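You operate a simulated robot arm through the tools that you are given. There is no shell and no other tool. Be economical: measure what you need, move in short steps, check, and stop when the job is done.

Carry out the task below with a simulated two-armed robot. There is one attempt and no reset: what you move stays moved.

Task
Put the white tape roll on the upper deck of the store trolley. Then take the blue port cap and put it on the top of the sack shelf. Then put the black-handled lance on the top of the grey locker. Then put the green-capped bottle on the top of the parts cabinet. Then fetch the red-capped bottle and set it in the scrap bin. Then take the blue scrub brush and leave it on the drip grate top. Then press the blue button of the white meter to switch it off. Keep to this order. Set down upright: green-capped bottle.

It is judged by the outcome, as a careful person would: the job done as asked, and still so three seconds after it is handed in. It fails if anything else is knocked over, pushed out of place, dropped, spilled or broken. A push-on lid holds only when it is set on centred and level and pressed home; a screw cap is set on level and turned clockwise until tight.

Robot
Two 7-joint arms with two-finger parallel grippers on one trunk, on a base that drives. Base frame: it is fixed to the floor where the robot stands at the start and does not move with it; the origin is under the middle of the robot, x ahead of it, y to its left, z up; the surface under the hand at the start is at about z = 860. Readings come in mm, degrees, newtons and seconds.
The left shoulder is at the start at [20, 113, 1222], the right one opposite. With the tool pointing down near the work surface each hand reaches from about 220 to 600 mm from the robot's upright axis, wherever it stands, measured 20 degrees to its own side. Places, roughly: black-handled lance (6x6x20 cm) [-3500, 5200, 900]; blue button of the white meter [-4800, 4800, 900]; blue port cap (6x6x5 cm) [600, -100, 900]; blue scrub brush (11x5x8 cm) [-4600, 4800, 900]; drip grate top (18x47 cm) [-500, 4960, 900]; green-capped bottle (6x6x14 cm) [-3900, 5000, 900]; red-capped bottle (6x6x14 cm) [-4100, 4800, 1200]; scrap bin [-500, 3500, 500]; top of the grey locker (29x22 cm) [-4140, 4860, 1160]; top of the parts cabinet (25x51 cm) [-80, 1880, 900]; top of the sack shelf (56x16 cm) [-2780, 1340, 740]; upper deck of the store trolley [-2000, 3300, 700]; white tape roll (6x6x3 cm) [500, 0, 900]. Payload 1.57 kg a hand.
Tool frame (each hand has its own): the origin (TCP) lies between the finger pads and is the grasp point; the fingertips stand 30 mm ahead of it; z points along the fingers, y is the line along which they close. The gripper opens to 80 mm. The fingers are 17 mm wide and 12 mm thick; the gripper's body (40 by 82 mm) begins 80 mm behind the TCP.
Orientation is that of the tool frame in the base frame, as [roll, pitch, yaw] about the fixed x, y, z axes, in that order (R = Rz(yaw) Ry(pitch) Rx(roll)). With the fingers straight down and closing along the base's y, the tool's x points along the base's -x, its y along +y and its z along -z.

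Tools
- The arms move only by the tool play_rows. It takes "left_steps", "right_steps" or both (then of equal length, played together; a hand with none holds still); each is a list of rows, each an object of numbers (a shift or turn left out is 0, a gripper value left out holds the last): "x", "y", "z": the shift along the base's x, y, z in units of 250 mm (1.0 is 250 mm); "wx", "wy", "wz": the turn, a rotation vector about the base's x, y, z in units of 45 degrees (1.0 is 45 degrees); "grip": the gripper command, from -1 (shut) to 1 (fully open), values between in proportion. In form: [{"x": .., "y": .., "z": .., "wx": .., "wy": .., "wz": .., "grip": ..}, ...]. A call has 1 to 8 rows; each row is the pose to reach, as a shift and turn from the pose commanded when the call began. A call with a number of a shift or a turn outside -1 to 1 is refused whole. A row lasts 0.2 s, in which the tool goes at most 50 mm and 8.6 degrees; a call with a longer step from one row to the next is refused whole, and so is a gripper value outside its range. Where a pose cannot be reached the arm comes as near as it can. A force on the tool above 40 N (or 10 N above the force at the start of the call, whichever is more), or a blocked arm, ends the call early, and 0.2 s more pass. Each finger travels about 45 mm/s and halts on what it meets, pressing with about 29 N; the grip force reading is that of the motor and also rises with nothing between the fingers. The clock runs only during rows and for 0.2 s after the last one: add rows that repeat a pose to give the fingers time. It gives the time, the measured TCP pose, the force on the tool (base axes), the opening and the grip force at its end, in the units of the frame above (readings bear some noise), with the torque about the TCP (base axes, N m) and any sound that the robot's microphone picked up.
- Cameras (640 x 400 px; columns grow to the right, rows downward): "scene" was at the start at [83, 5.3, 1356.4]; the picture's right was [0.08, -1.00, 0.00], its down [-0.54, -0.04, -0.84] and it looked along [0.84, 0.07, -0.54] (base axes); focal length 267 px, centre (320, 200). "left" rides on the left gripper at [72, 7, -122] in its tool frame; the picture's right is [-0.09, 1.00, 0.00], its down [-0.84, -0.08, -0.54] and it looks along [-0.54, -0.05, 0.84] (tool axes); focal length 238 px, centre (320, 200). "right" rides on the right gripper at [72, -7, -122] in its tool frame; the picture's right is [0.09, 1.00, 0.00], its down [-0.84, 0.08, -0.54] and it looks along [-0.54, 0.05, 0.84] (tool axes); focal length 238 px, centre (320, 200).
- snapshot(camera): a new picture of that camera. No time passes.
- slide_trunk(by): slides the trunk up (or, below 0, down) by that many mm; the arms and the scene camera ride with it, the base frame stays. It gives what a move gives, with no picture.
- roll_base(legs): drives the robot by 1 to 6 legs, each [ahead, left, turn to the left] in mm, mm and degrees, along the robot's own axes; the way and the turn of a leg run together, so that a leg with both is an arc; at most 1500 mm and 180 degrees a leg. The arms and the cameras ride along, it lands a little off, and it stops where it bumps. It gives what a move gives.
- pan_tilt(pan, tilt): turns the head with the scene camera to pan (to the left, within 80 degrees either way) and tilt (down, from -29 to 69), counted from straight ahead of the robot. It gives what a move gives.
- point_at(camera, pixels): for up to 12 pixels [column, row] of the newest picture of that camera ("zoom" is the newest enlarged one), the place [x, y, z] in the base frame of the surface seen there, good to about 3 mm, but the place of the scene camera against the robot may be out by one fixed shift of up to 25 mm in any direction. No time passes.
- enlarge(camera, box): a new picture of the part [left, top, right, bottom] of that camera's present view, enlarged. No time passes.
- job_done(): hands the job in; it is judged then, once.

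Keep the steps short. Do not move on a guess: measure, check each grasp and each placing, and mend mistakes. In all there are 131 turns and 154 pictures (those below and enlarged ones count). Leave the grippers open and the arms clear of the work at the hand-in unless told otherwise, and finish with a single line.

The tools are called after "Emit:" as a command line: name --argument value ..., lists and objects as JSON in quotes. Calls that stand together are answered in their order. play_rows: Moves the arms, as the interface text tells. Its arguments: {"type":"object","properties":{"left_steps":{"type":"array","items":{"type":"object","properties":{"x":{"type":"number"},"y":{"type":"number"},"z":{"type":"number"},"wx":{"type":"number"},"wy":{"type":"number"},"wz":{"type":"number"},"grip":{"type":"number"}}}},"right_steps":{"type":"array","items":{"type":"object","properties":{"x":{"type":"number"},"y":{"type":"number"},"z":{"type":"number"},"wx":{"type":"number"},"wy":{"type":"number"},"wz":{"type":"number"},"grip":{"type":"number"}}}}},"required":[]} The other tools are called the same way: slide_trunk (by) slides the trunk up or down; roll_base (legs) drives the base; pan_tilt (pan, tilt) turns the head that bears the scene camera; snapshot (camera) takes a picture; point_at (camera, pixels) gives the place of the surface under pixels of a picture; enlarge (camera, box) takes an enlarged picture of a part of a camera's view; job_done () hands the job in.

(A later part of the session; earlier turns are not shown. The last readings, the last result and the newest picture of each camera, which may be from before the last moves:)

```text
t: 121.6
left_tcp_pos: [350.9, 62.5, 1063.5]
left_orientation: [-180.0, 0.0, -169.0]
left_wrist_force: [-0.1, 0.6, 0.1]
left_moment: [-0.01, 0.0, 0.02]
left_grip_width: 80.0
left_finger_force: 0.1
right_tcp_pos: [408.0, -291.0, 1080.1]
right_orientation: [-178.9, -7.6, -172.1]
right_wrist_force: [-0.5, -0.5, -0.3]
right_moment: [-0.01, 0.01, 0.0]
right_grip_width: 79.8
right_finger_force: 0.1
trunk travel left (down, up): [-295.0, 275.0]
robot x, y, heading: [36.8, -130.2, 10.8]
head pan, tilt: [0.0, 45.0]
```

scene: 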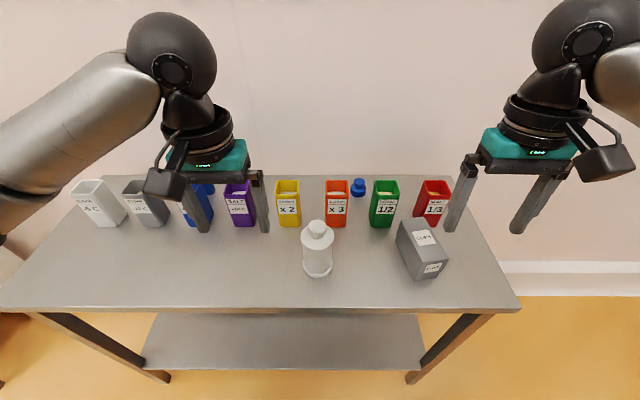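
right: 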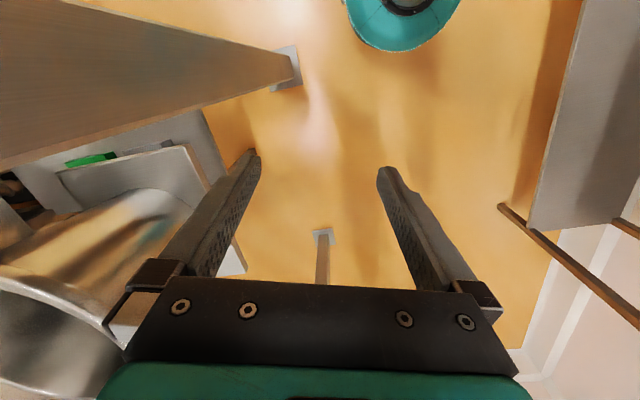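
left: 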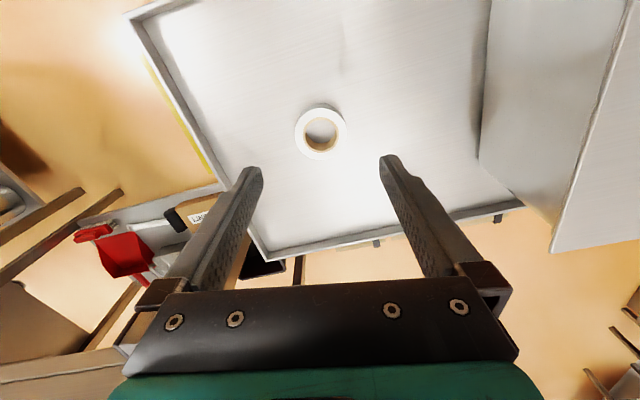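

Emit:
play_rows --right_steps '[{"wy": -0.16, "x": 0.1, "y": 0.1}, {"wy": -0.16, "x": 0.22, "y": 0.22}, {"wy": -0.16, "x": 0.34, "y": 0.34}, {"wy": -0.16, "x": 0.46, "y": 0.46}, {"wy": -0.16, "x": 0.58, "y": 0.56}, {"wy": -0.16, "x": 0.68, "y": 0.61}, {"wy": -0.16, "x": 0.68, "y": 0.61}]'

Emit:
snapshot --camera "right"

```text
t: 123.2
left_tcp_pos: [351.8, 61.7, 1063.5]
left_orientation: [-180.0, -0.1, -169.0]
left_wrist_force: [-0.9, -0.5, -0.1]
left_moment: [-0.01, 0.03, -0.03]
left_grip_width: 79.9
left_finger_force: 0.0
right_tcp_pos: [578.5, -138.1, 1081.1]
right_orientation: [-177.9, -0.4, -172.0]
right_wrist_force: [0.2, 0.1, -1.1]
right_moment: [-0.01, 0.06, -0.02]
right_grip_width: 80.2
right_finger_force: 0.0
trunk travel left (down, up): [-295.0, 275.0]
robot x, y, heading: [39.4, -128.3, 11.1]
head pan, tilt: [0.0, 45.0]
```

```text
130 pictures are left
```

right: 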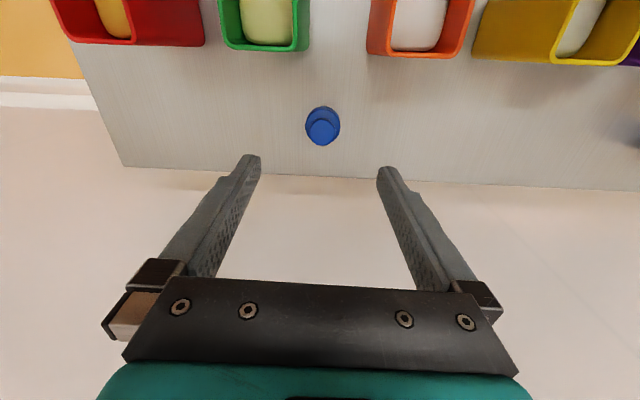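

Emit:
point_at --camera "right" --pixels '[[310, 130], [335, 130], [322, 121], [322, 143], [307, 122], [339, 118], [322, 132], [305, 45], [370, 50], [322, 180]]'

```text
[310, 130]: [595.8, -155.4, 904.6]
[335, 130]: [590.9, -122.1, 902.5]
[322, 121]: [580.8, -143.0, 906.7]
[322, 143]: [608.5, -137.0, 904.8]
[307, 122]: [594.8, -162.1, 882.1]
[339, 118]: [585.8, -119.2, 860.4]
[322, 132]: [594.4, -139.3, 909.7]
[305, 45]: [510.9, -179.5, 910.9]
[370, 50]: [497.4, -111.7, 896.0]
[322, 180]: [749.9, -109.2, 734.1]
```

Cap centre (594, −139), knob z 882–908. Move +15 in x and down to z 912.

Emit:
play_rows --right_steps '[{"x": 0.06, "z": -0.15}, {"x": 0.06, "z": -0.33}, {"x": 0.06, "z": -0.5}, {"x": 0.06, "z": -0.66}, {"x": 0.06, "z": -0.675}, {"x": 0.06, "z": -0.675}]'

Emit:
snapshot --camera "right"

```text
t: 124.6
left_tcp_pos: [350.2, 62.0, 1063.7]
left_orientation: [179.9, 0.0, -169.0]
left_wrist_force: [0.5, -0.8, -0.5]
left_moment: [0.01, -0.01, 0.03]
left_grip_width: 80.2
left_finger_force: 0.1
right_tcp_pos: [591.5, -138.6, 911.8]
right_orientation: [-177.8, -0.5, -172.2]
right_wrist_force: [0.3, 0.1, -0.5]
right_moment: [-0.02, -0.04, -0.03]
right_grip_width: 79.9
right_finger_force: 0.0
trunk travel left (down, up): [-295.0, 275.0]
robot x, y, heading: [37.6, -128.4, 11.1]
head pan, tilt: [0.0, 45.0]
```

```text
129 pictures are left
```

right: 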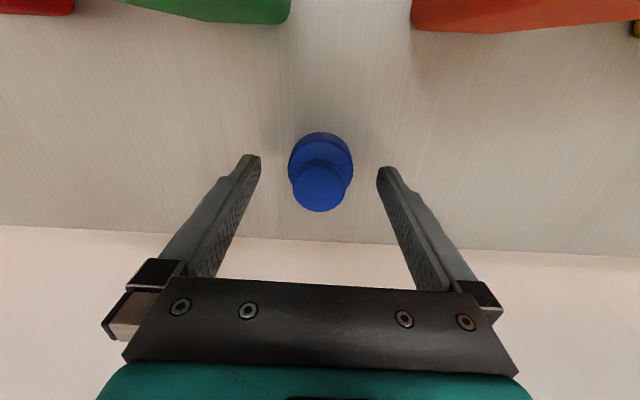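

Emit:
play_rows --right_steps '[{"grip": -1}, {"grip": -1}, {"grip": -1}, {"grip": -1}, {"grip": -1}, {"grip": -1}, {"grip": -1}]'

Emit:
play_rows --right_steps '[{"z": 0.1}, {"z": 0.25}, {"z": 0.4}, {"z": 0.55}, {"z": 0.65}, {"z": 0.65}]'

Emit:
snapshot --camera "right"

```text
t: 126.2
left_tcp_pos: [351.5, 62.7, 1063.4]
left_orientation: [-179.9, 0.0, -169.0]
left_wrist_force: [-0.1, -0.4, 0.6]
left_moment: [-0.02, -0.03, -0.02]
left_grip_width: 79.8
left_finger_force: 0.1
right_tcp_pos: [593.8, -138.2, 913.2]
right_orientation: [-177.8, -0.5, -172.2]
right_wrist_force: [2.4, -0.1, 7.9]
right_moment: [0.24, -0.09, -0.06]
right_grip_width: 30.6
right_finger_force: 29.1
trunk travel left (down, up): [-295.0, 275.0]
robot x, y, heading: [40.9, -126.8, 11.2]
head pan, tilt: [0.0, 45.0]
```

```text
t: 127.6
left_tcp_pos: [351.6, 62.3, 1062.4]
left_orientation: [-180.0, 0.0, -169.0]
left_wrist_force: [0.0, -0.8, 0.2]
left_moment: [0.02, -0.01, 0.02]
left_grip_width: 79.8
left_finger_force: 0.1
right_tcp_pos: [592.7, -138.2, 1075.0]
right_orientation: [-177.9, -0.6, -172.1]
right_wrist_force: [0.2, -0.1, -1.0]
right_moment: [0.01, 0.0, 0.03]
right_grip_width: 30.2
right_finger_force: 28.9
trunk travel left (down, up): [-295.0, 275.0]
robot x, y, heading: [38.6, -131.7, 11.1]
head pan, tilt: [0.0, 45.0]
```

```text
128 pictures are left
```

right: 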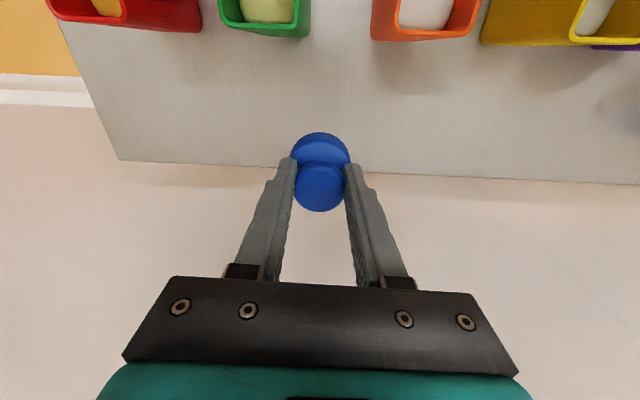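

Cap held (30 mm knob). Retract, raise the trunk, and drive to (−750,1450), facing west.

Emit:
play_rows --right_steps '[{"x": -0.12, "y": -0.06}, {"x": -0.26, "y": -0.13}, {"x": -0.4, "y": -0.2}, {"x": -0.54, "y": -0.27}, {"x": -0.68, "y": -0.34}, {"x": -0.73, "y": -0.37}, {"x": -0.73, "y": -0.37}]'

Emit:
slide_trunk --by 80

Emit:
roll_base --legs '[[-180, 0, 0], [0, 0, 87], [284, 124, 0], [598, -54, 0], [801, 311, 0], [0, 0, 65]]'

Emit:
pan_tilt --pan 10 --tilt 20

Emit:
snapshot --camera "scene"

```text
t: 129.2
left_tcp_pos: [351.6, 61.7, 1062.8]
left_orientation: [-180.0, -0.1, -169.0]
left_wrist_force: [0.8, -0.4, -0.6]
left_moment: [-0.01, -0.03, 0.01]
left_grip_width: 79.9
left_finger_force: 0.0
right_tcp_pos: [409.8, -229.9, 1074.6]
right_orientation: [-178.0, -0.5, -172.2]
right_wrist_force: [1.3, 0.2, 0.2]
right_moment: [0.01, 0.0, 0.02]
right_grip_width: 30.0
right_finger_force: 29.2
trunk travel left (down, up): [-295.0, 275.0]
robot x, y, heading: [40.5, -126.6, 11.1]
head pan, tilt: [0.0, 45.0]
```

```text
t: 130.4
left_tcp_pos: [352.4, 62.1, 1143.3]
left_orientation: [-179.9, 0.0, -169.0]
left_wrist_force: [-1.3, 0.5, -0.4]
left_moment: [-0.01, 0.0, -0.01]
left_grip_width: 80.0
left_finger_force: 0.1
right_tcp_pos: [410.2, -229.0, 1154.7]
right_orientation: [-177.9, -0.4, -172.2]
right_wrist_force: [0.2, -0.2, -0.7]
right_moment: [-0.01, -0.03, -0.01]
right_grip_width: 30.5
right_finger_force: 29.7
trunk travel left (down, up): [-375.0, 195.0]
robot x, y, heading: [37.1, -129.4, 11.1]
head pan, tilt: [0.0, 45.0]
```

```text
t: 147.2
left_tcp_pos: [-1080.8, 1451.6, 1142.8]
left_orientation: [-180.0, 0.0, -19.8]
left_wrist_force: [-0.3, -0.3, -0.4]
left_moment: [0.0, 0.02, 0.0]
left_grip_width: 79.8
left_finger_force: 0.0
right_tcp_pos: [-981.4, 1735.7, 1154.9]
right_orientation: [-177.9, -0.4, -22.9]
right_wrist_force: [0.4, 0.1, 0.8]
right_moment: [0.02, 0.01, 0.01]
right_grip_width: 30.0
right_finger_force: 29.0
trunk travel left (down, up): [-375.0, 195.0]
robot x, y, heading: [-712.2, 1455.6, 160.4]
head pan, tilt: [0.0, 45.0]
```

```text
t: 148.1
left_tcp_pos: [-1081.4, 1453.1, 1144.0]
left_orientation: [-179.9, 0.0, -19.7]
left_wrist_force: [0.7, -0.2, 0.0]
left_moment: [0.02, -0.04, -0.03]
left_grip_width: 79.8
left_finger_force: 0.1
right_tcp_pos: [-981.7, 1733.9, 1155.7]
right_orientation: [-177.9, -0.6, -23.0]
right_wrist_force: [0.4, -0.4, -0.5]
right_moment: [0.0, -0.01, -0.03]
right_grip_width: 30.3
right_finger_force: 29.4
trunk travel left (down, up): [-375.0, 195.0]
robot x, y, heading: [-709.7, 1458.4, 160.3]
head pan, tilt: [10.0, 20.0]
```

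```text
127 pictures are left
```

scene: 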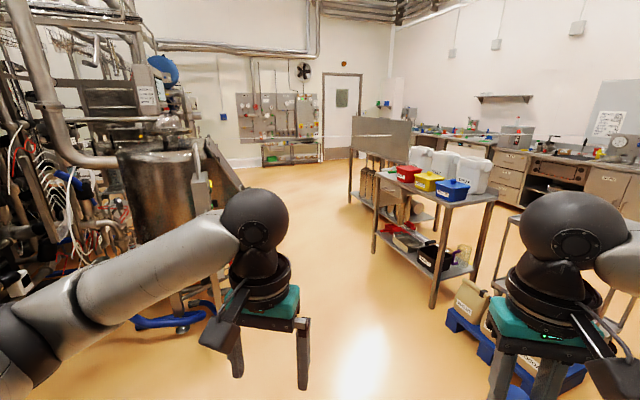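

The sack shelf is hidden behind the left hand. I drive closer, to about (−1700,1800), and look left.

Emit:
roll_base --legs '[[1040, 10, 0]]'

Emit:
pan_tilt --pan 40 --tilt 28

Emit:
snapshot --camera "scene"

```text
t: 153.4
left_tcp_pos: [-2052.8, 1781.2, 1142.3]
left_orientation: [180.0, 0.1, -19.2]
left_wrist_force: [-0.2, -0.5, 0.4]
left_moment: [0.02, 0.02, 0.01]
left_grip_width: 80.1
left_finger_force: 0.1
right_tcp_pos: [-1956.6, 2062.2, 1154.2]
right_orientation: [-177.9, -0.5, -22.3]
right_wrist_force: [-0.1, 0.2, 0.0]
right_moment: [-0.03, -0.01, -0.01]
right_grip_width: 30.0
right_finger_force: 29.5
trunk travel left (down, up): [-375.0, 195.0]
robot x, y, heading: [-1687.7, 1791.0, 161.1]
head pan, tilt: [10.0, 20.0]
```

```text
t: 154.4
left_tcp_pos: [-2051.4, 1779.7, 1144.4]
left_orientation: [-180.0, 0.0, -19.1]
left_wrist_force: [-0.2, 0.4, -0.2]
left_moment: [-0.03, -0.01, -0.03]
left_grip_width: 80.2
left_finger_force: 0.1
right_tcp_pos: [-1955.8, 2062.5, 1154.2]
right_orientation: [-177.9, -0.6, -22.3]
right_wrist_force: [0.0, 0.3, -0.3]
right_moment: [0.0, -0.01, -0.02]
right_grip_width: 30.4
right_finger_force: 29.5
trunk travel left (down, up): [-375.0, 195.0]
robot x, y, heading: [-1685.4, 1794.7, 160.8]
head pan, tilt: [40.0, 28.0]
```

```text
126 pictures are left
```

scene: 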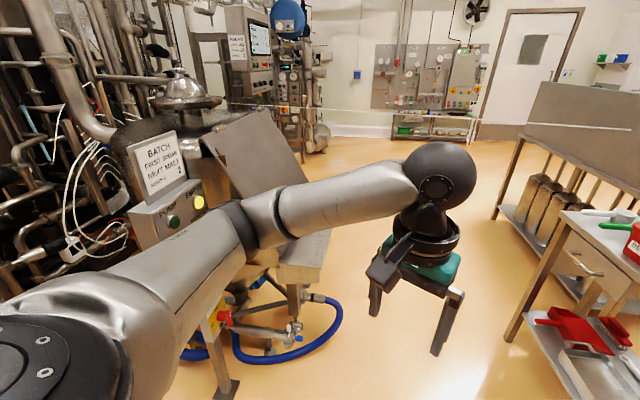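

Emit:
point_at --camera "scene" --pixels '[[305, 262], [320, 250], [285, 275], [260, 262], [295, 300], [250, 150], [325, 235], [330, 262], [280, 350]]'

Emit:
enlarge --camera "scene" --box '[120, 90, 380, 380]'

```text
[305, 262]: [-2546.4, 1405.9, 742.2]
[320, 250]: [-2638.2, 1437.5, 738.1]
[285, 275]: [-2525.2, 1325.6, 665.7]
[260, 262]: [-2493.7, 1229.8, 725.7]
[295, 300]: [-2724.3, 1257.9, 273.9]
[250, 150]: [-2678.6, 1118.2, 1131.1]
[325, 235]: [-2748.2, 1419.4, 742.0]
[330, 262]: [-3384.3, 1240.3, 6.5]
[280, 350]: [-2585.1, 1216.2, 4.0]
```

```text
1.38 times, centred on (250, 235) of scene
```

zoom: 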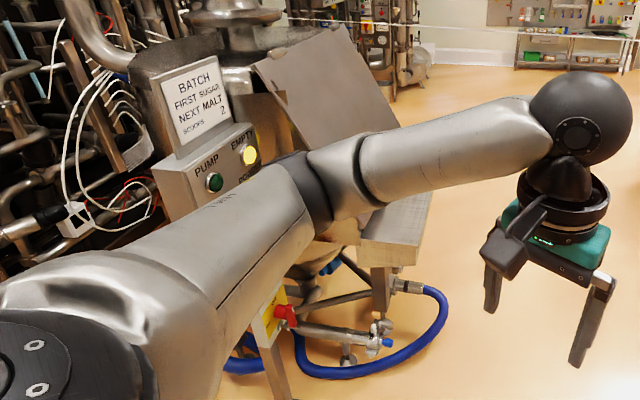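

Emit:
point_at --camera "scene" --pixels '[[513, 340], [562, 215], [530, 320], [500, 205], [335, 300], [235, 385]]'

```text
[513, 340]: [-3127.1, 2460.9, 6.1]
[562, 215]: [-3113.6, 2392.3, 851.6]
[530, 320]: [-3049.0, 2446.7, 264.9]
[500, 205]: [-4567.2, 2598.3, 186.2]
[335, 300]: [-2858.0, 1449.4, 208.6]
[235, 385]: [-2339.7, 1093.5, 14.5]
```

Shelf top z≈740, front edge y≈1430. I drive to (−2640,1930) and turn to face −y.

Emit:
roll_base --legs '[[946, 187, 0], [0, 0, 109.2]]'

Emit:
pan_tilt --pan -5 --tilt 45

Emit:
snapshot --camera "scene"

Emit:
snapshot --camera "right"

```text
t: 164.0
left_tcp_pos: [-2491.2, 1576.0, 1143.9]
left_orientation: [-179.9, 0.0, 92.5]
left_wrist_force: [0.2, 0.0, -0.3]
left_moment: [0.01, 0.02, 0.02]
left_grip_width: 80.1
left_finger_force: 0.0
right_tcp_pos: [-2789.1, 1561.4, 1154.6]
right_orientation: [-178.0, -0.5, 89.3]
right_wrist_force: [0.2, -0.7, -0.8]
right_moment: [0.0, -0.02, 0.0]
right_grip_width: 30.3
right_finger_force: 29.0
trunk travel left (down, up): [-375.0, 195.0]
robot x, y, heading: [-2633.1, 1918.8, -87.2]
head pan, tilt: [40.0, 28.0]
```

```text
t: 165.1
left_tcp_pos: [-2492.4, 1577.1, 1143.6]
left_orientation: [180.0, 0.0, 92.4]
left_wrist_force: [-0.2, 0.6, 0.2]
left_moment: [0.02, -0.01, 0.01]
left_grip_width: 80.1
left_finger_force: 0.1
right_tcp_pos: [-2789.9, 1562.3, 1155.4]
right_orientation: [-177.9, -0.5, 89.4]
right_wrist_force: [-0.8, 0.7, -1.2]
right_moment: [-0.03, -0.02, -0.01]
right_grip_width: 30.2
right_finger_force: 28.5
trunk travel left (down, up): [-375.0, 195.0]
robot x, y, heading: [-2631.5, 1913.1, -87.3]
head pan, tilt: [-5.0, 45.0]
```

```text
124 pictures are left
```

scene: 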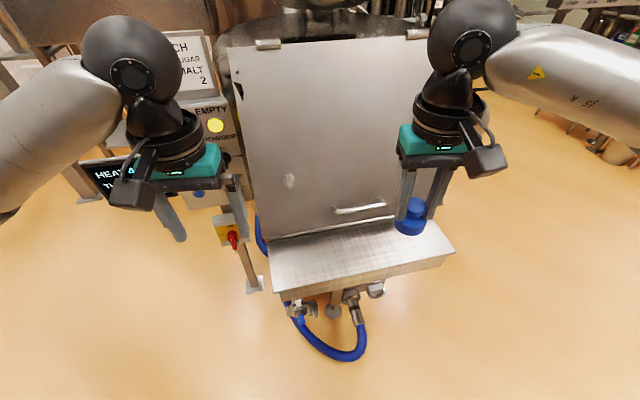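

```text
123 pictures are left
```

right: 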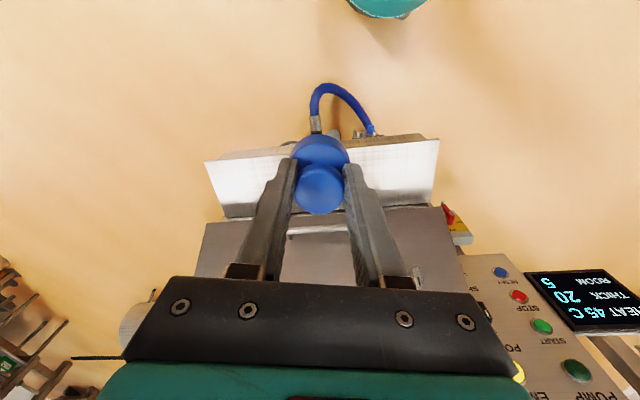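

Shelf clearly visible. I measure its corners.

Emit:
point_at --camera "scene" --pixels '[[272, 240], [275, 285], [450, 250], [395, 220], [350, 250], [360, 210], [300, 170], [330, 230]]'

Emit:
point_at --camera "right" --pixels '[[210, 165], [226, 214], [436, 145], [424, 203], [390, 175], [260, 190], [300, 225], [410, 230]]'

```text
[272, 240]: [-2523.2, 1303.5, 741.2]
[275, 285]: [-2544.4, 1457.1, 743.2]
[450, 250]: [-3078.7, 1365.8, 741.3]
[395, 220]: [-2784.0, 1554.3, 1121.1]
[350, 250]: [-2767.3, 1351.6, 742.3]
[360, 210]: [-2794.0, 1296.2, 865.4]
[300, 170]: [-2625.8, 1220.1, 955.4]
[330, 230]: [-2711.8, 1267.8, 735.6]
```

```text
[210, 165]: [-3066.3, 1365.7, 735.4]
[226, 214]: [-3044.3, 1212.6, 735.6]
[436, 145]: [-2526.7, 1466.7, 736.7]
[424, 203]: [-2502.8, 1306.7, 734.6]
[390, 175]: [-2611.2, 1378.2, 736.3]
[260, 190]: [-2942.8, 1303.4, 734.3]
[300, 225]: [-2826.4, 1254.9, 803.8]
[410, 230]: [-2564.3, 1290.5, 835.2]
```

Shelf top z 735, spot chosen (−2700,1362). Roll 60 ahead, trunk down 230, then over the spot.

Emit:
roll_base --legs '[[60, 0, 0]]'

Emit:
slide_trunk --by -230

Emit:
play_rows --right_steps '[{"x": 0.12, "y": -0.1}, {"x": 0.24, "y": -0.22}, {"x": 0.32, "y": -0.38}, {"x": 0.36, "y": -0.54}, {"x": 0.36, "y": -0.56}, {"x": 0.36, "y": -0.56}]'

Emit:
snapshot --camera "right"

```text
t: 166.1
left_tcp_pos: [-2489.1, 1516.5, 1142.5]
left_orientation: [180.0, -0.1, 92.5]
left_wrist_force: [0.0, 0.0, 0.2]
left_moment: [0.02, 0.0, -0.03]
left_grip_width: 80.0
left_finger_force: 0.1
right_tcp_pos: [-2786.6, 1500.1, 1154.4]
right_orientation: [-177.9, -0.5, 89.3]
right_wrist_force: [-0.5, -0.2, -1.3]
right_moment: [0.04, 0.04, -0.01]
right_grip_width: 30.0
right_finger_force: 29.4
trunk travel left (down, up): [-375.0, 195.0]
robot x, y, heading: [-2635.0, 1855.3, -87.5]
head pan, tilt: [-5.0, 45.0]
```

```text
t: 168.5
left_tcp_pos: [-2489.0, 1516.7, 914.2]
left_orientation: [-180.0, 0.0, 92.5]
left_wrist_force: [-0.3, -0.6, -0.2]
left_moment: [-0.01, -0.04, -0.01]
left_grip_width: 80.2
left_finger_force: 0.0
right_tcp_pos: [-2786.3, 1501.2, 925.7]
right_orientation: [-177.9, -0.5, 89.4]
right_wrist_force: [-0.2, -0.1, 0.7]
right_moment: [-0.02, 0.02, -0.01]
right_grip_width: 29.8
right_finger_force: 29.0
trunk travel left (down, up): [-145.0, 425.0]
robot x, y, heading: [-2632.7, 1853.9, -87.3]
head pan, tilt: [-5.0, 45.0]
```

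```text
t: 169.9
left_tcp_pos: [-2488.0, 1516.5, 912.6]
left_orientation: [-180.0, 0.0, 92.5]
left_wrist_force: [0.0, 0.9, 0.6]
left_moment: [0.02, -0.01, 0.01]
left_grip_width: 80.0
left_finger_force: 0.1
right_tcp_pos: [-2695.3, 1362.3, 924.9]
right_orientation: [-178.0, -0.5, 89.4]
right_wrist_force: [-0.5, -0.3, 0.1]
right_moment: [0.0, 0.0, 0.0]
right_grip_width: 30.1
right_finger_force: 29.0
trunk travel left (down, up): [-145.0, 425.0]
robot x, y, heading: [-2638.7, 1857.1, -87.5]
head pan, tilt: [-5.0, 45.0]
```

```text
122 pictures are left
```

right: 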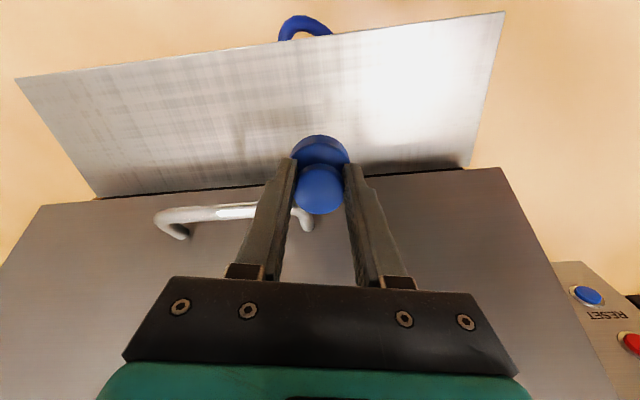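

Emit:
point_at --camera "right" --pixels '[[306, 222], [240, 211], [380, 172], [330, 40], [450, 150], [420, 230]]'

```text
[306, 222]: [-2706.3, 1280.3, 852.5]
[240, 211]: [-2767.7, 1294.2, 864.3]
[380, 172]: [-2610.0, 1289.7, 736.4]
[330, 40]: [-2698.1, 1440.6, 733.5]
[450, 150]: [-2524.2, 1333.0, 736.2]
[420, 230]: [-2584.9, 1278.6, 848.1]
```

The lid handle ends at x −2706, y ~1300. I shift to (−2650,1377) for clearance, then lower to z≈792.

Emit:
play_rows --right_steps '[{"x": 0.18, "y": 0.06}, {"x": 0.18, "y": 0.06, "z": -0.15}, {"x": 0.18, "y": 0.06, "z": -0.3}, {"x": 0.18, "y": 0.06, "z": -0.44}, {"x": 0.18, "y": 0.06, "z": -0.5}, {"x": 0.18, "y": 0.06, "z": -0.53}, {"x": 0.18, "y": 0.06, "z": -0.545}, {"x": 0.18, "y": 0.06, "z": -0.545}]'

Emit:
snapshot --camera "right"

```text
t: 171.7
left_tcp_pos: [-2489.5, 1515.6, 913.3]
left_orientation: [-180.0, 0.0, 92.5]
left_wrist_force: [0.6, 0.4, 0.6]
left_moment: [0.01, -0.01, 0.02]
left_grip_width: 79.9
left_finger_force: 0.0
right_tcp_pos: [-2654.0, 1374.8, 789.5]
right_orientation: [-177.9, -0.4, 89.4]
right_wrist_force: [0.6, 0.7, 0.2]
right_moment: [-0.01, -0.01, 0.0]
right_grip_width: 30.3
right_finger_force: 28.9
trunk travel left (down, up): [-145.0, 425.0]
robot x, y, heading: [-2637.6, 1854.9, -87.3]
head pan, tilt: [-5.0, 45.0]
```

```text
121 pictures are left
```

right: 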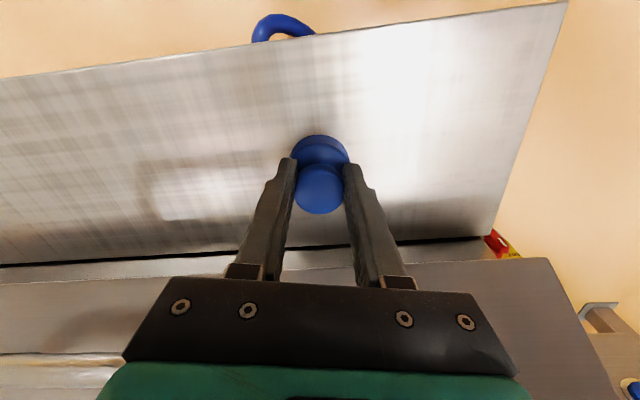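

No contact yet; creep 4 mm lower.

Emit:
play_rows --right_steps '[{"z": -0.008}, {"z": -0.016}, {"z": -0.016}]'

```text
t: 172.5
left_tcp_pos: [-2490.2, 1517.5, 914.0]
left_orientation: [179.9, 0.0, 92.5]
left_wrist_force: [-0.3, 0.6, 0.1]
left_moment: [-0.02, -0.04, 0.01]
left_grip_width: 79.8
left_finger_force: 0.1
right_tcp_pos: [-2653.0, 1375.3, 788.3]
right_orientation: [-177.9, -0.2, 89.1]
right_wrist_force: [-5.3, 1.0, 23.2]
right_moment: [0.08, -0.27, 0.02]
right_grip_width: 30.4
right_finger_force: 29.4
trunk travel left (down, up): [-145.0, 425.0]
robot x, y, heading: [-2635.5, 1856.2, -87.2]
head pan, tilt: [-5.0, 45.0]
```

Contact (23 N). Open, then rise.

Emit:
play_rows --right_steps '[{"z": 0.012}, {"z": 0.012, "grip": 0}, {"z": 0.012, "grip": 1}, {"z": 0.012, "grip": 1}, {"z": 0.012, "grip": 1}, {"z": 0.012, "grip": 1}]'

Emit:
play_rows --right_steps '[{"z": 0.1}, {"z": 0.25}, {"z": 0.4}, {"z": 0.55}, {"z": 0.55, "y": 0.15}, {"z": 0.55, "y": 0.3}, {"z": 0.55, "y": 0.45}, {"z": 0.55, "y": 0.45}]'

Emit:
snapshot --camera "scene"

```text
t: 173.9
left_tcp_pos: [-2488.5, 1517.8, 913.7]
left_orientation: [179.8, 0.2, 92.5]
left_wrist_force: [-1.1, -0.6, 0.8]
left_moment: [0.0, 0.02, 0.03]
left_grip_width: 79.9
left_finger_force: 0.0
right_tcp_pos: [-2653.1, 1376.6, 787.6]
right_orientation: [-178.0, -0.4, 89.3]
right_wrist_force: [-4.1, 1.5, 13.2]
right_moment: [-0.01, -0.44, 0.03]
right_grip_width: 75.8
right_finger_force: 0.1
trunk travel left (down, up): [-145.0, 425.0]
robot x, y, heading: [-2630.8, 1854.1, -87.3]
head pan, tilt: [-5.0, 45.0]
```

```text
t: 175.7
left_tcp_pos: [-2488.1, 1515.9, 913.0]
left_orientation: [-180.0, 0.0, 92.5]
left_wrist_force: [-0.3, -0.1, 0.5]
left_moment: [-0.02, 0.01, 0.05]
left_grip_width: 79.6
left_finger_force: 0.1
right_tcp_pos: [-2650.1, 1485.4, 927.9]
right_orientation: [-178.0, -0.4, 89.4]
right_wrist_force: [-0.5, 0.1, -0.2]
right_moment: [-0.02, -0.02, -0.02]
right_grip_width: 79.7
right_finger_force: 0.0
trunk travel left (down, up): [-145.0, 425.0]
robot x, y, heading: [-2634.8, 1855.4, -87.4]
head pan, tilt: [-5.0, 45.0]
```

```text
120 pictures are left
```

scene: 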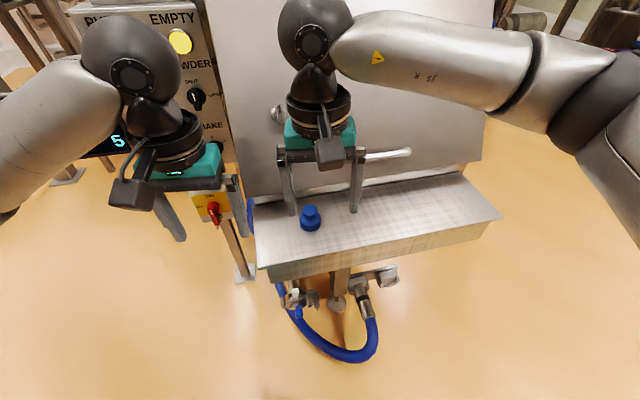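

Cap stands on the shelf. Now tuck the right hand, raise the trunk and drive the known way round to the north aisle (−2500,4000), turning to face +y.

Emit:
slide_trunk --by 230

Emit:
play_rows --right_steps '[{"x": -0.18}, {"x": -0.36}, {"x": -0.54}, {"x": -0.6}, {"x": -0.6}]'

Emit:
roll_base --legs '[[-33, 1388, 0], [-844, 158, 0], [-1149, 52, 0], [-112, -1366, 0], [0, 0, 180]]'

Emit:
pan_tilt --pan 30 --tilt 20

Emit:
snapshot --camera "scene"

```text
t: 178.1
left_tcp_pos: [-2488.6, 1515.7, 1142.8]
left_orientation: [180.0, -0.1, 92.5]
left_wrist_force: [-0.6, -0.9, 0.8]
left_moment: [0.04, 0.0, 0.01]
left_grip_width: 79.7
left_finger_force: 0.0
right_tcp_pos: [-2650.7, 1485.6, 1156.6]
right_orientation: [-177.9, -0.5, 89.3]
right_wrist_force: [-0.2, -0.9, -0.1]
right_moment: [-0.02, 0.01, 0.01]
right_grip_width: 80.0
right_finger_force: 0.0
trunk travel left (down, up): [-375.0, 195.0]
robot x, y, heading: [-2631.6, 1858.5, -87.4]
head pan, tilt: [-5.0, 45.0]
```

```text
t: 179.3
left_tcp_pos: [-2489.2, 1516.0, 1143.7]
left_orientation: [180.0, 0.0, 92.5]
left_wrist_force: [0.2, -1.1, -0.3]
left_moment: [0.02, -0.01, -0.04]
left_grip_width: 80.0
left_finger_force: 0.0
right_tcp_pos: [-2801.8, 1485.0, 1156.3]
right_orientation: [-177.9, -0.5, 89.4]
right_wrist_force: [0.4, 1.0, -0.2]
right_moment: [0.0, 0.0, 0.02]
right_grip_width: 79.8
right_finger_force: 0.1
trunk travel left (down, up): [-375.0, 195.0]
robot x, y, heading: [-2630.1, 1853.1, -87.3]
head pan, tilt: [-5.0, 45.0]
```

```text
t: 209.7
left_tcp_pos: [-2671.5, 4305.7, 1143.3]
left_orientation: [179.9, 0.0, -83.7]
left_wrist_force: [-0.2, 0.6, 1.1]
left_moment: [0.01, -0.03, 0.05]
left_grip_width: 80.0
left_finger_force: 0.0
right_tcp_pos: [-2361.8, 4357.1, 1156.9]
right_orientation: [-177.9, -0.5, -86.9]
right_wrist_force: [-0.6, 0.0, 0.2]
right_moment: [-0.02, 0.05, -0.01]
right_grip_width: 79.8
right_finger_force: 0.1
trunk travel left (down, up): [-375.0, 195.0]
robot x, y, heading: [-2503.7, 3976.4, 96.2]
head pan, tilt: [-5.0, 45.0]
```

```text
t: 210.7
left_tcp_pos: [-2671.1, 4306.5, 1142.8]
left_orientation: [-179.9, 0.0, -83.6]
left_wrist_force: [0.2, -0.7, -0.5]
left_moment: [-0.06, 0.0, -0.01]
left_grip_width: 79.8
left_finger_force: 0.1
right_tcp_pos: [-2361.4, 4358.0, 1155.6]
right_orientation: [-177.9, -0.5, -86.9]
right_wrist_force: [-0.4, 0.6, -0.2]
right_moment: [0.01, -0.01, 0.01]
right_grip_width: 79.9
right_finger_force: 0.1
trunk travel left (down, up): [-375.0, 195.0]
robot x, y, heading: [-2505.6, 3976.6, 96.3]
head pan, tilt: [30.0, 20.0]
```

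```text
119 pictures are left
```

scene: 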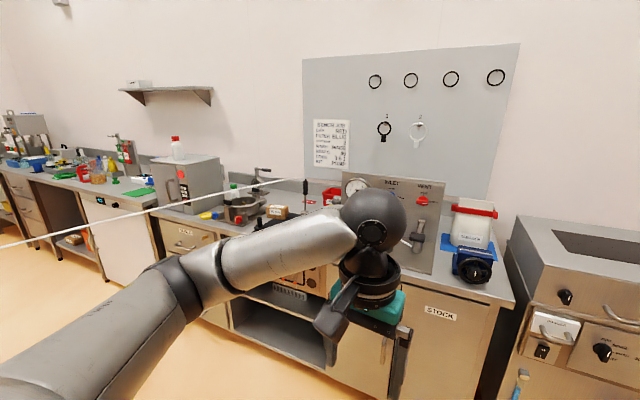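

I see a white line (perhaps a cord) crossing the view; I enlarge.

Emit:
enlarge --camera "scene" --box '[0, 100, 360, 330]'

Emit:
point_at --camera "scene" --pixels '[[10, 246], [100, 222], [200, 199], [260, 186], [320, 179], [175, 150], [150, 160], [215, 160], [232, 195], [306, 200], [330, 190], [275, 260]]'

```text
1.74 times, centred on (180, 215) of scene
```

zoom: 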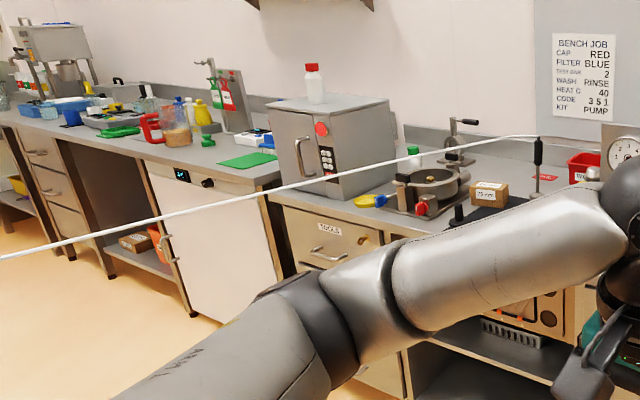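

```text
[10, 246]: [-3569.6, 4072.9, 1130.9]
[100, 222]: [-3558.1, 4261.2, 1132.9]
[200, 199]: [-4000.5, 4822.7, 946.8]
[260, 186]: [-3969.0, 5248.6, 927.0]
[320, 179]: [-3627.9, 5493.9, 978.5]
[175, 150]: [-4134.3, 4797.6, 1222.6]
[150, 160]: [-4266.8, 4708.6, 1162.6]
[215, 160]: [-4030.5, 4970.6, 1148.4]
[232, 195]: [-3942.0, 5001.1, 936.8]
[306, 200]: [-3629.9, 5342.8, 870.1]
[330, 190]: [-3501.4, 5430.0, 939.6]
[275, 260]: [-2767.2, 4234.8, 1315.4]
```

A white hose/cord runs at z≈1130 along x≈−3560. I look at both its ends.

Emit:
pan_tilt --pan 70 --tilt 12

Emit:
snapshot --camera "scene"

```text
t: 211.8
left_tcp_pos: [-2671.1, 4306.1, 1142.8]
left_orientation: [-180.0, 0.0, -83.7]
left_wrist_force: [0.5, 0.4, 0.1]
left_moment: [0.02, -0.02, 0.01]
left_grip_width: 79.8
left_finger_force: 0.2
right_tcp_pos: [-2361.7, 4357.5, 1156.6]
right_orientation: [-178.0, -0.6, -86.9]
right_wrist_force: [0.5, 0.5, -0.2]
right_moment: [-0.01, 0.0, 0.0]
right_grip_width: 79.7
right_finger_force: 0.0
trunk travel left (down, up): [-375.0, 195.0]
robot x, y, heading: [-2506.2, 3978.0, 96.3]
head pan, tilt: [70.0, 12.0]
```

```text
117 pictures are left
```

scene: 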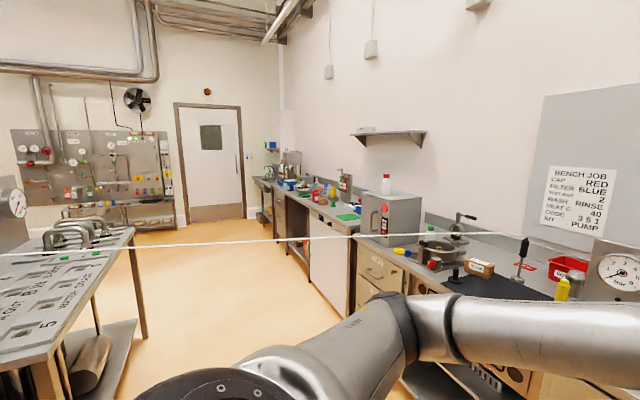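

Emit:
enlarge --camera "scene" --box '[380, 200, 620, 320]'

Emit:
point_at --camera "zoom" --pixels '[[383, 118], [375, 160], [370, 195], [300, 100], [100, 107], [200, 103], [340, 102], [240, 190], [140, 150], [290, 230], [410, 170]]'

Emit:
point_at --camera "scene" --pixels '[[5, 254], [60, 250], [200, 243], [300, 239], [80, 225]]'

```text
2.67 times, centred on (500, 260) of scene
```

zoom: 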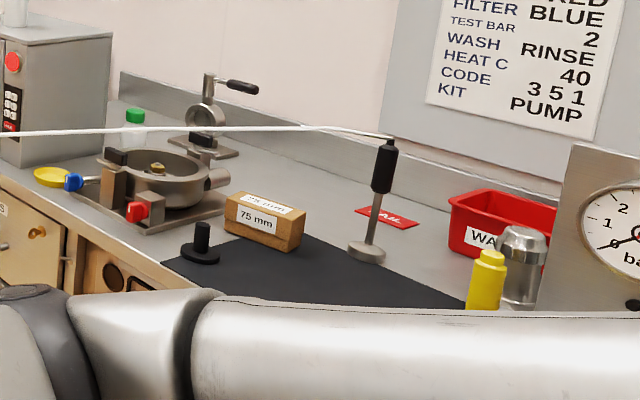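

```text
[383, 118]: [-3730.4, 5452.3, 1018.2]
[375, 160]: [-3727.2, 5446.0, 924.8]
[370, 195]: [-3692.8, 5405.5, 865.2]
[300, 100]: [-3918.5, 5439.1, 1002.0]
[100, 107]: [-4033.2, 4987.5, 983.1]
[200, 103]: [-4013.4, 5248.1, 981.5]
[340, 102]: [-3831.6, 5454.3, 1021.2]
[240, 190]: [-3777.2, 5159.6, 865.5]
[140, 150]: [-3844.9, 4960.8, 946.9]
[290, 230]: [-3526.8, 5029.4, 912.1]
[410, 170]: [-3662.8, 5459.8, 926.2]
```

```text
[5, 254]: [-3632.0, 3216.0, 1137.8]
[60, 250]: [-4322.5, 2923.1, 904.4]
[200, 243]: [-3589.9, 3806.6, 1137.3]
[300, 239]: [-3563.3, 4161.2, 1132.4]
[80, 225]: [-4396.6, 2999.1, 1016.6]
```

The lance (standing on a disc, black handle) has the white hose on its top. I need its other end: turn the base left and look southwest.

Emit:
roll_base --legs '[[0, 0, 75]]'

Emit:
pan_tilt --pan 45 --tilt 8

Emit:
snapshot --camera "scene"

```text
t: 215.4
left_tcp_pos: [-2865.5, 3907.8, 1142.5]
left_orientation: [-179.9, 0.0, -9.6]
left_wrist_force: [-1.1, 0.2, -0.4]
left_moment: [0.0, 0.01, -0.01]
left_grip_width: 80.0
left_finger_force: 0.0
right_tcp_pos: [-2833.8, 4219.7, 1156.2]
right_orientation: [-177.9, -0.5, -12.6]
right_wrist_force: [-0.3, -0.1, 0.4]
right_moment: [0.01, -0.03, 0.02]
right_grip_width: 80.1
right_finger_force: 0.1
trunk travel left (down, up): [-375.0, 195.0]
robot x, y, heading: [-2505.4, 3978.6, 170.5]
head pan, tilt: [70.0, 12.0]
```

```text
t: 216.3
left_tcp_pos: [-2866.5, 3907.0, 1142.9]
left_orientation: [-180.0, 0.0, -9.5]
left_wrist_force: [0.5, -0.4, -0.9]
left_moment: [-0.05, -0.01, -0.03]
left_grip_width: 80.2
left_finger_force: 0.2
right_tcp_pos: [-2832.8, 4218.8, 1156.1]
right_orientation: [-178.0, -0.5, -12.6]
right_wrist_force: [-0.3, -0.5, 0.4]
right_moment: [0.01, 0.01, -0.01]
right_grip_width: 79.9
right_finger_force: 0.1
trunk travel left (down, up): [-375.0, 195.0]
robot x, y, heading: [-2505.8, 3975.4, 170.7]
head pan, tilt: [45.0, 8.0]
```

```text
115 pictures are left
```

scene: 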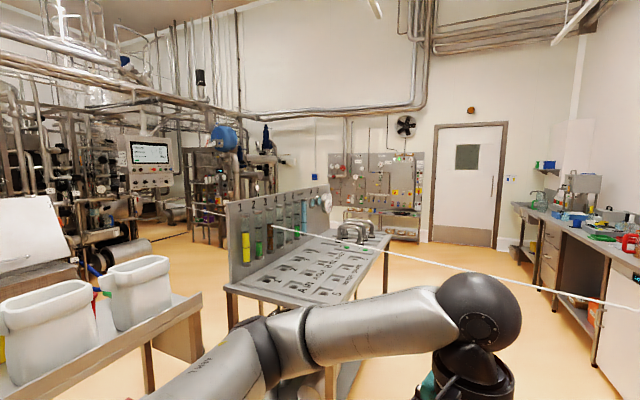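

Emit:
enlarge --camera "scene" --box '[170, 150, 430, 300]'

Emit:
point_at --camera "zoom" --pixels '[[255, 188], [300, 200], [100, 155], [75, 147], [400, 225], [155, 130], [350, 95], [540, 220], [160, 340]]'

```text
2.46 times, centred on (300, 225) of scene
```

zoom: 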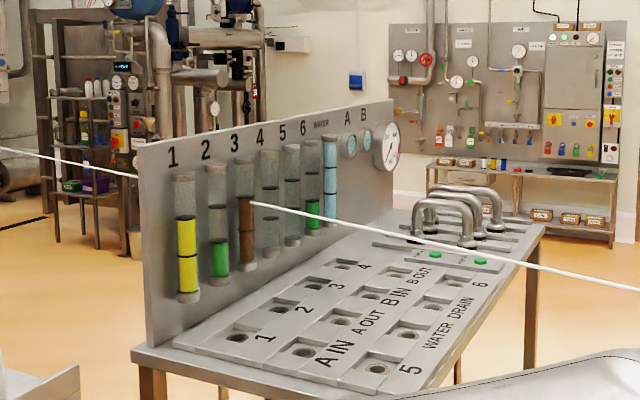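

```text
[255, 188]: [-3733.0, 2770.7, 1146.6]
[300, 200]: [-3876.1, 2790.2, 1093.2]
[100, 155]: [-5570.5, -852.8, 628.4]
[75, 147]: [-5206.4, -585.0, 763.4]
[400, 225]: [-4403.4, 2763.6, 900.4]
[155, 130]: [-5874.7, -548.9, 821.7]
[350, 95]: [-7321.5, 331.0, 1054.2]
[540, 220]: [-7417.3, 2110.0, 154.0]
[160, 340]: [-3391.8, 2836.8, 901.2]
```

The white hose passes straight through the bench panel, so it is only a loose tether line. Go on to the lance: to (−3400,4400), facing +y.

Emit:
roll_base --legs '[[0, 0, -80.7], [425, 900, 0]]'

Emit:
pan_tilt --pan 5 --tilt 35

Emit:
snapshot --camera "scene"

```text
t: 224.8
left_tcp_pos: [-3521.2, 4744.5, 1142.1]
left_orientation: [180.0, 0.0, -90.4]
left_wrist_force: [-0.5, 0.1, -0.5]
left_moment: [0.0, -0.01, 0.02]
left_grip_width: 79.9
left_finger_force: 0.1
right_tcp_pos: [-3207.7, 4759.9, 1155.9]
right_orientation: [-178.0, -0.4, -93.6]
right_wrist_force: [0.2, -0.4, 0.7]
right_moment: [0.0, -0.01, 0.03]
right_grip_width: 80.1
right_finger_force: 0.1
trunk travel left (down, up): [-375.0, 195.0]
robot x, y, heading: [-3395.4, 4399.0, 89.6]
head pan, tilt: [45.0, 8.0]
```

```text
t: 225.9
left_tcp_pos: [-3520.5, 4744.1, 1141.7]
left_orientation: [179.9, 0.0, -90.4]
left_wrist_force: [-0.4, 0.4, -0.2]
left_moment: [0.01, -0.04, 0.01]
left_grip_width: 79.8
left_finger_force: 0.0
right_tcp_pos: [-3208.8, 4759.2, 1156.9]
right_orientation: [-177.9, -0.4, -93.6]
right_wrist_force: [0.0, 0.0, 0.6]
right_moment: [0.05, 0.02, 0.0]
right_grip_width: 79.8
right_finger_force: 0.1
trunk travel left (down, up): [-375.0, 195.0]
robot x, y, heading: [-3394.7, 4398.8, 89.7]
head pan, tilt: [5.0, 35.0]
```

```text
113 pictures are left
```

scene: 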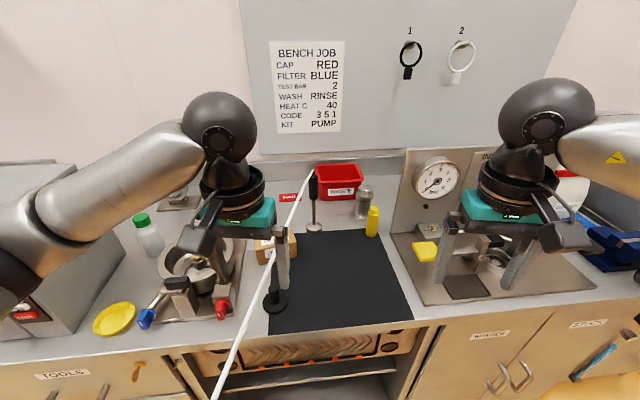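

Emit:
enlarge --camera "scene" --box '[230, 140, 410, 340]'

Emit:
point_at --camera "scene" --pixels '[[314, 180], [314, 193], [314, 228], [314, 210], [275, 300], [290, 335], [145, 235], [337, 190], [362, 210], [290, 195], [276, 275], [200, 260]]'

```text
2.00 times, centred on (320, 240) of scene
```

zoom: 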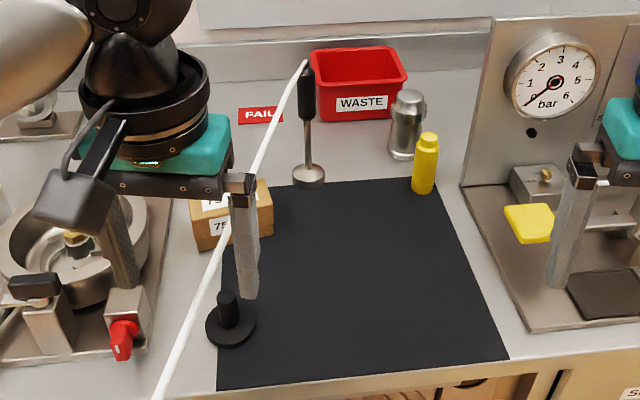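

```text
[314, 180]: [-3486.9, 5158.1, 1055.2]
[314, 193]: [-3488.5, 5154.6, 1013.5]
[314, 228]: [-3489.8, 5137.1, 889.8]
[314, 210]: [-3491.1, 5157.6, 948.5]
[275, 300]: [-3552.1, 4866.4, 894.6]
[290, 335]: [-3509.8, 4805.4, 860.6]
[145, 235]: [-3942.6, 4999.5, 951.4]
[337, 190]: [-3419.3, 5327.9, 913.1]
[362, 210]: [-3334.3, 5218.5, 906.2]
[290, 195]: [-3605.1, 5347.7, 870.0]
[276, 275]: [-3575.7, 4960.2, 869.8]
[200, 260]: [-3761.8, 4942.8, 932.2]
```

Lance rod at about (−3488,5180) (scene bias allowed for), handle z 980–1060. I'll grip its handle with the left hand tilted nearly level, pointing at +y. First half of the tilt.

Emit:
play_rows --left_steps '[{"y": 0.1, "wx": 0.18}, {"y": 0.22, "wx": 0.36}, {"y": 0.34, "wx": 0.54}, {"y": 0.46, "wx": 0.72}, {"y": 0.56, "wx": 0.8}, {"y": 0.6, "wx": 0.8}]'

Emit:
play_rows --left_steps '[{"y": 0.1, "wx": 0.18}, {"y": 0.2, "wx": 0.36}, {"y": 0.3, "wx": 0.54}, {"y": 0.3, "wx": 0.72}, {"y": 0.3, "wx": 0.76}, {"y": 0.3, "wx": 0.76}]'

Emit:
snapshot --camera "left"

```text
t: 227.3
left_tcp_pos: [-3522.0, 4894.7, 1142.9]
left_orientation: [179.5, 36.1, -90.5]
left_wrist_force: [0.2, 0.3, -0.1]
left_moment: [0.0, -0.01, 0.02]
left_grip_width: 80.1
left_finger_force: 0.0
right_tcp_pos: [-3206.8, 4759.6, 1156.1]
right_orientation: [-177.9, -0.5, -93.7]
right_wrist_force: [0.5, 0.2, 0.0]
right_moment: [-0.01, 0.02, -0.01]
right_grip_width: 80.1
right_finger_force: 0.1
trunk travel left (down, up): [-375.0, 195.0]
robot x, y, heading: [-3395.0, 4399.4, 90.0]
head pan, tilt: [5.0, 35.0]
```

```text
t: 228.7
left_tcp_pos: [-3520.0, 4969.5, 1143.4]
left_orientation: [178.8, 70.3, -91.2]
left_wrist_force: [-0.7, -0.1, 0.9]
left_moment: [0.0, 0.03, -0.02]
left_grip_width: 79.9
left_finger_force: 0.0
right_tcp_pos: [-3207.2, 4760.2, 1156.5]
right_orientation: [-178.0, -0.5, -93.6]
right_wrist_force: [0.6, 0.6, 0.2]
right_moment: [-0.01, -0.01, 0.04]
right_grip_width: 80.1
right_finger_force: 0.1
trunk travel left (down, up): [-375.0, 195.0]
robot x, y, heading: [-3393.1, 4397.6, 89.7]
head pan, tilt: [5.0, 35.0]
```

```text
111 pictures are left
```

left: 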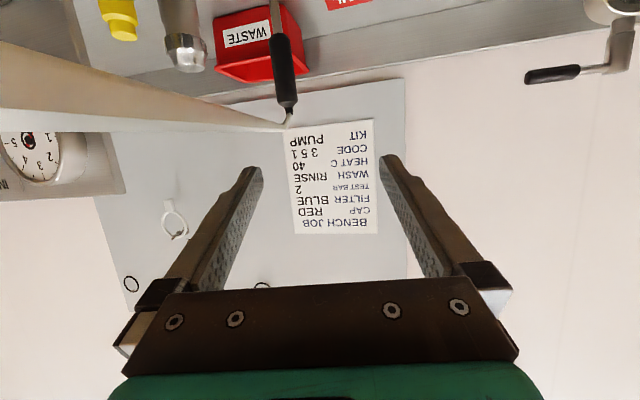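

Emit:
point_at --camera "left" --pixels '[[283, 60], [288, 98], [280, 40], [277, 15], [289, 108]]'

```text
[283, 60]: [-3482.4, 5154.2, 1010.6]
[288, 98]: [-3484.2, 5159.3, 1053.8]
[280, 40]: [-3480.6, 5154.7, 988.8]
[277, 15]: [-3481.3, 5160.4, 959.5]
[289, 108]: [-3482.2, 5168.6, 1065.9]
```

Handle axis ≈ (−3482,5168), z 985–1062. Base 120 ahead and 38 right, then lower and close in.

Emit:
roll_base --legs '[[110, -38, 0]]'

Emit:
play_rows --left_steps '[{"y": -0.1, "z": -0.1}, {"y": -0.12, "z": -0.25}, {"y": -0.12, "z": -0.4}, {"y": -0.12, "z": -0.45}, {"y": -0.12, "z": -0.45}]'

Emit:
snapshot --camera "left"

```text
t: 229.9
left_tcp_pos: [-3482.0, 5078.3, 1142.3]
left_orientation: [178.8, 70.1, -91.3]
left_wrist_force: [0.0, 0.0, -0.7]
left_moment: [0.0, 0.03, -0.02]
left_grip_width: 79.8
left_finger_force: 0.2
right_tcp_pos: [-3168.6, 4869.5, 1156.0]
right_orientation: [-177.9, -0.5, -93.7]
right_wrist_force: [0.4, 0.3, -0.9]
right_moment: [-0.06, 0.02, 0.0]
right_grip_width: 79.9
right_finger_force: 0.1
trunk travel left (down, up): [-375.0, 195.0]
robot x, y, heading: [-3358.9, 4506.4, 89.6]
head pan, tilt: [5.0, 35.0]
```

```text
t: 231.1
left_tcp_pos: [-3482.0, 5047.1, 1030.0]
left_orientation: [178.6, 70.2, -91.3]
left_wrist_force: [-1.1, -0.2, 0.0]
left_moment: [-0.01, 0.01, -0.01]
left_grip_width: 80.1
left_finger_force: 0.1
right_tcp_pos: [-3168.6, 4868.9, 1156.3]
right_orientation: [-177.9, -0.5, -93.6]
right_wrist_force: [-0.5, 0.0, 0.9]
right_moment: [0.03, 0.0, -0.03]
right_grip_width: 79.8
right_finger_force: 0.1
trunk travel left (down, up): [-375.0, 195.0]
robot x, y, heading: [-3355.9, 4508.9, 89.7]
head pan, tilt: [5.0, 35.0]
```

```text
110 pictures are left
```

left: 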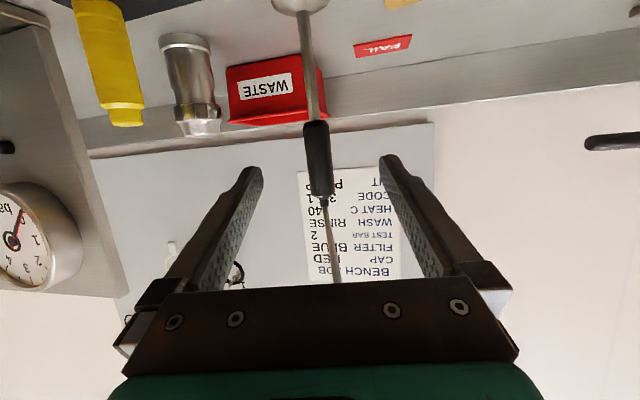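

Centred. Advance 117 mm and close.

Emit:
play_rows --left_steps '[{"y": 0.15}, {"y": 0.3}, {"y": 0.42}, {"y": 0.47}, {"y": 0.47}]'

Emit:
play_rows --left_steps '[{"grip": -1}, {"grip": -1}, {"grip": -1}, {"grip": -1}, {"grip": -1}, {"grip": -1}, {"grip": -1}]'

Emit:
snapshot --camera "left"

```text
t: 232.3
left_tcp_pos: [-3482.2, 5166.3, 1031.5]
left_orientation: [178.9, 70.2, -91.2]
left_wrist_force: [0.4, 0.0, -0.6]
left_moment: [-0.02, 0.01, -0.01]
left_grip_width: 80.2
left_finger_force: 0.1
right_tcp_pos: [-3167.9, 4868.1, 1156.9]
right_orientation: [-177.9, -0.5, -93.6]
right_wrist_force: [0.4, -0.5, -0.5]
right_moment: [0.01, 0.0, -0.02]
right_grip_width: 80.0
right_finger_force: 0.3
trunk travel left (down, up): [-375.0, 195.0]
robot x, y, heading: [-3354.6, 4508.5, 89.9]
head pan, tilt: [5.0, 35.0]
```

```text
t: 233.9
left_tcp_pos: [-3482.0, 5166.1, 1031.1]
left_orientation: [179.0, 70.2, -91.0]
left_wrist_force: [1.7, -0.4, 0.0]
left_moment: [-0.04, -0.43, 0.0]
left_grip_width: 26.8
left_finger_force: 29.0
right_tcp_pos: [-3168.2, 4868.0, 1155.9]
right_orientation: [-177.9, -0.5, -93.5]
right_wrist_force: [0.8, -0.2, -0.3]
right_moment: [0.03, 0.0, 0.03]
right_grip_width: 79.9
right_finger_force: 0.1
trunk travel left (down, up): [-375.0, 195.0]
robot x, y, heading: [-3353.5, 4508.4, 90.1]
head pan, tilt: [5.0, 35.0]
```

```text
109 pictures are left
```

left: 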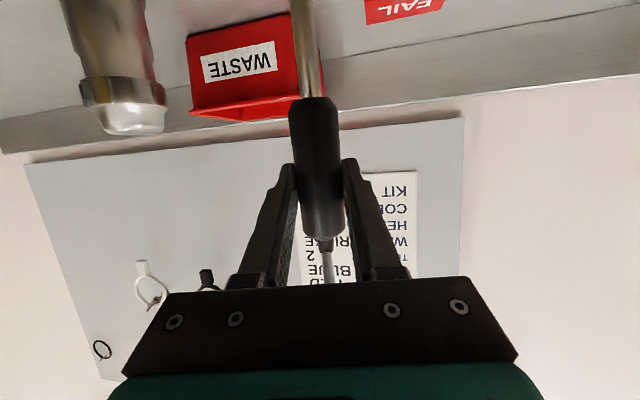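

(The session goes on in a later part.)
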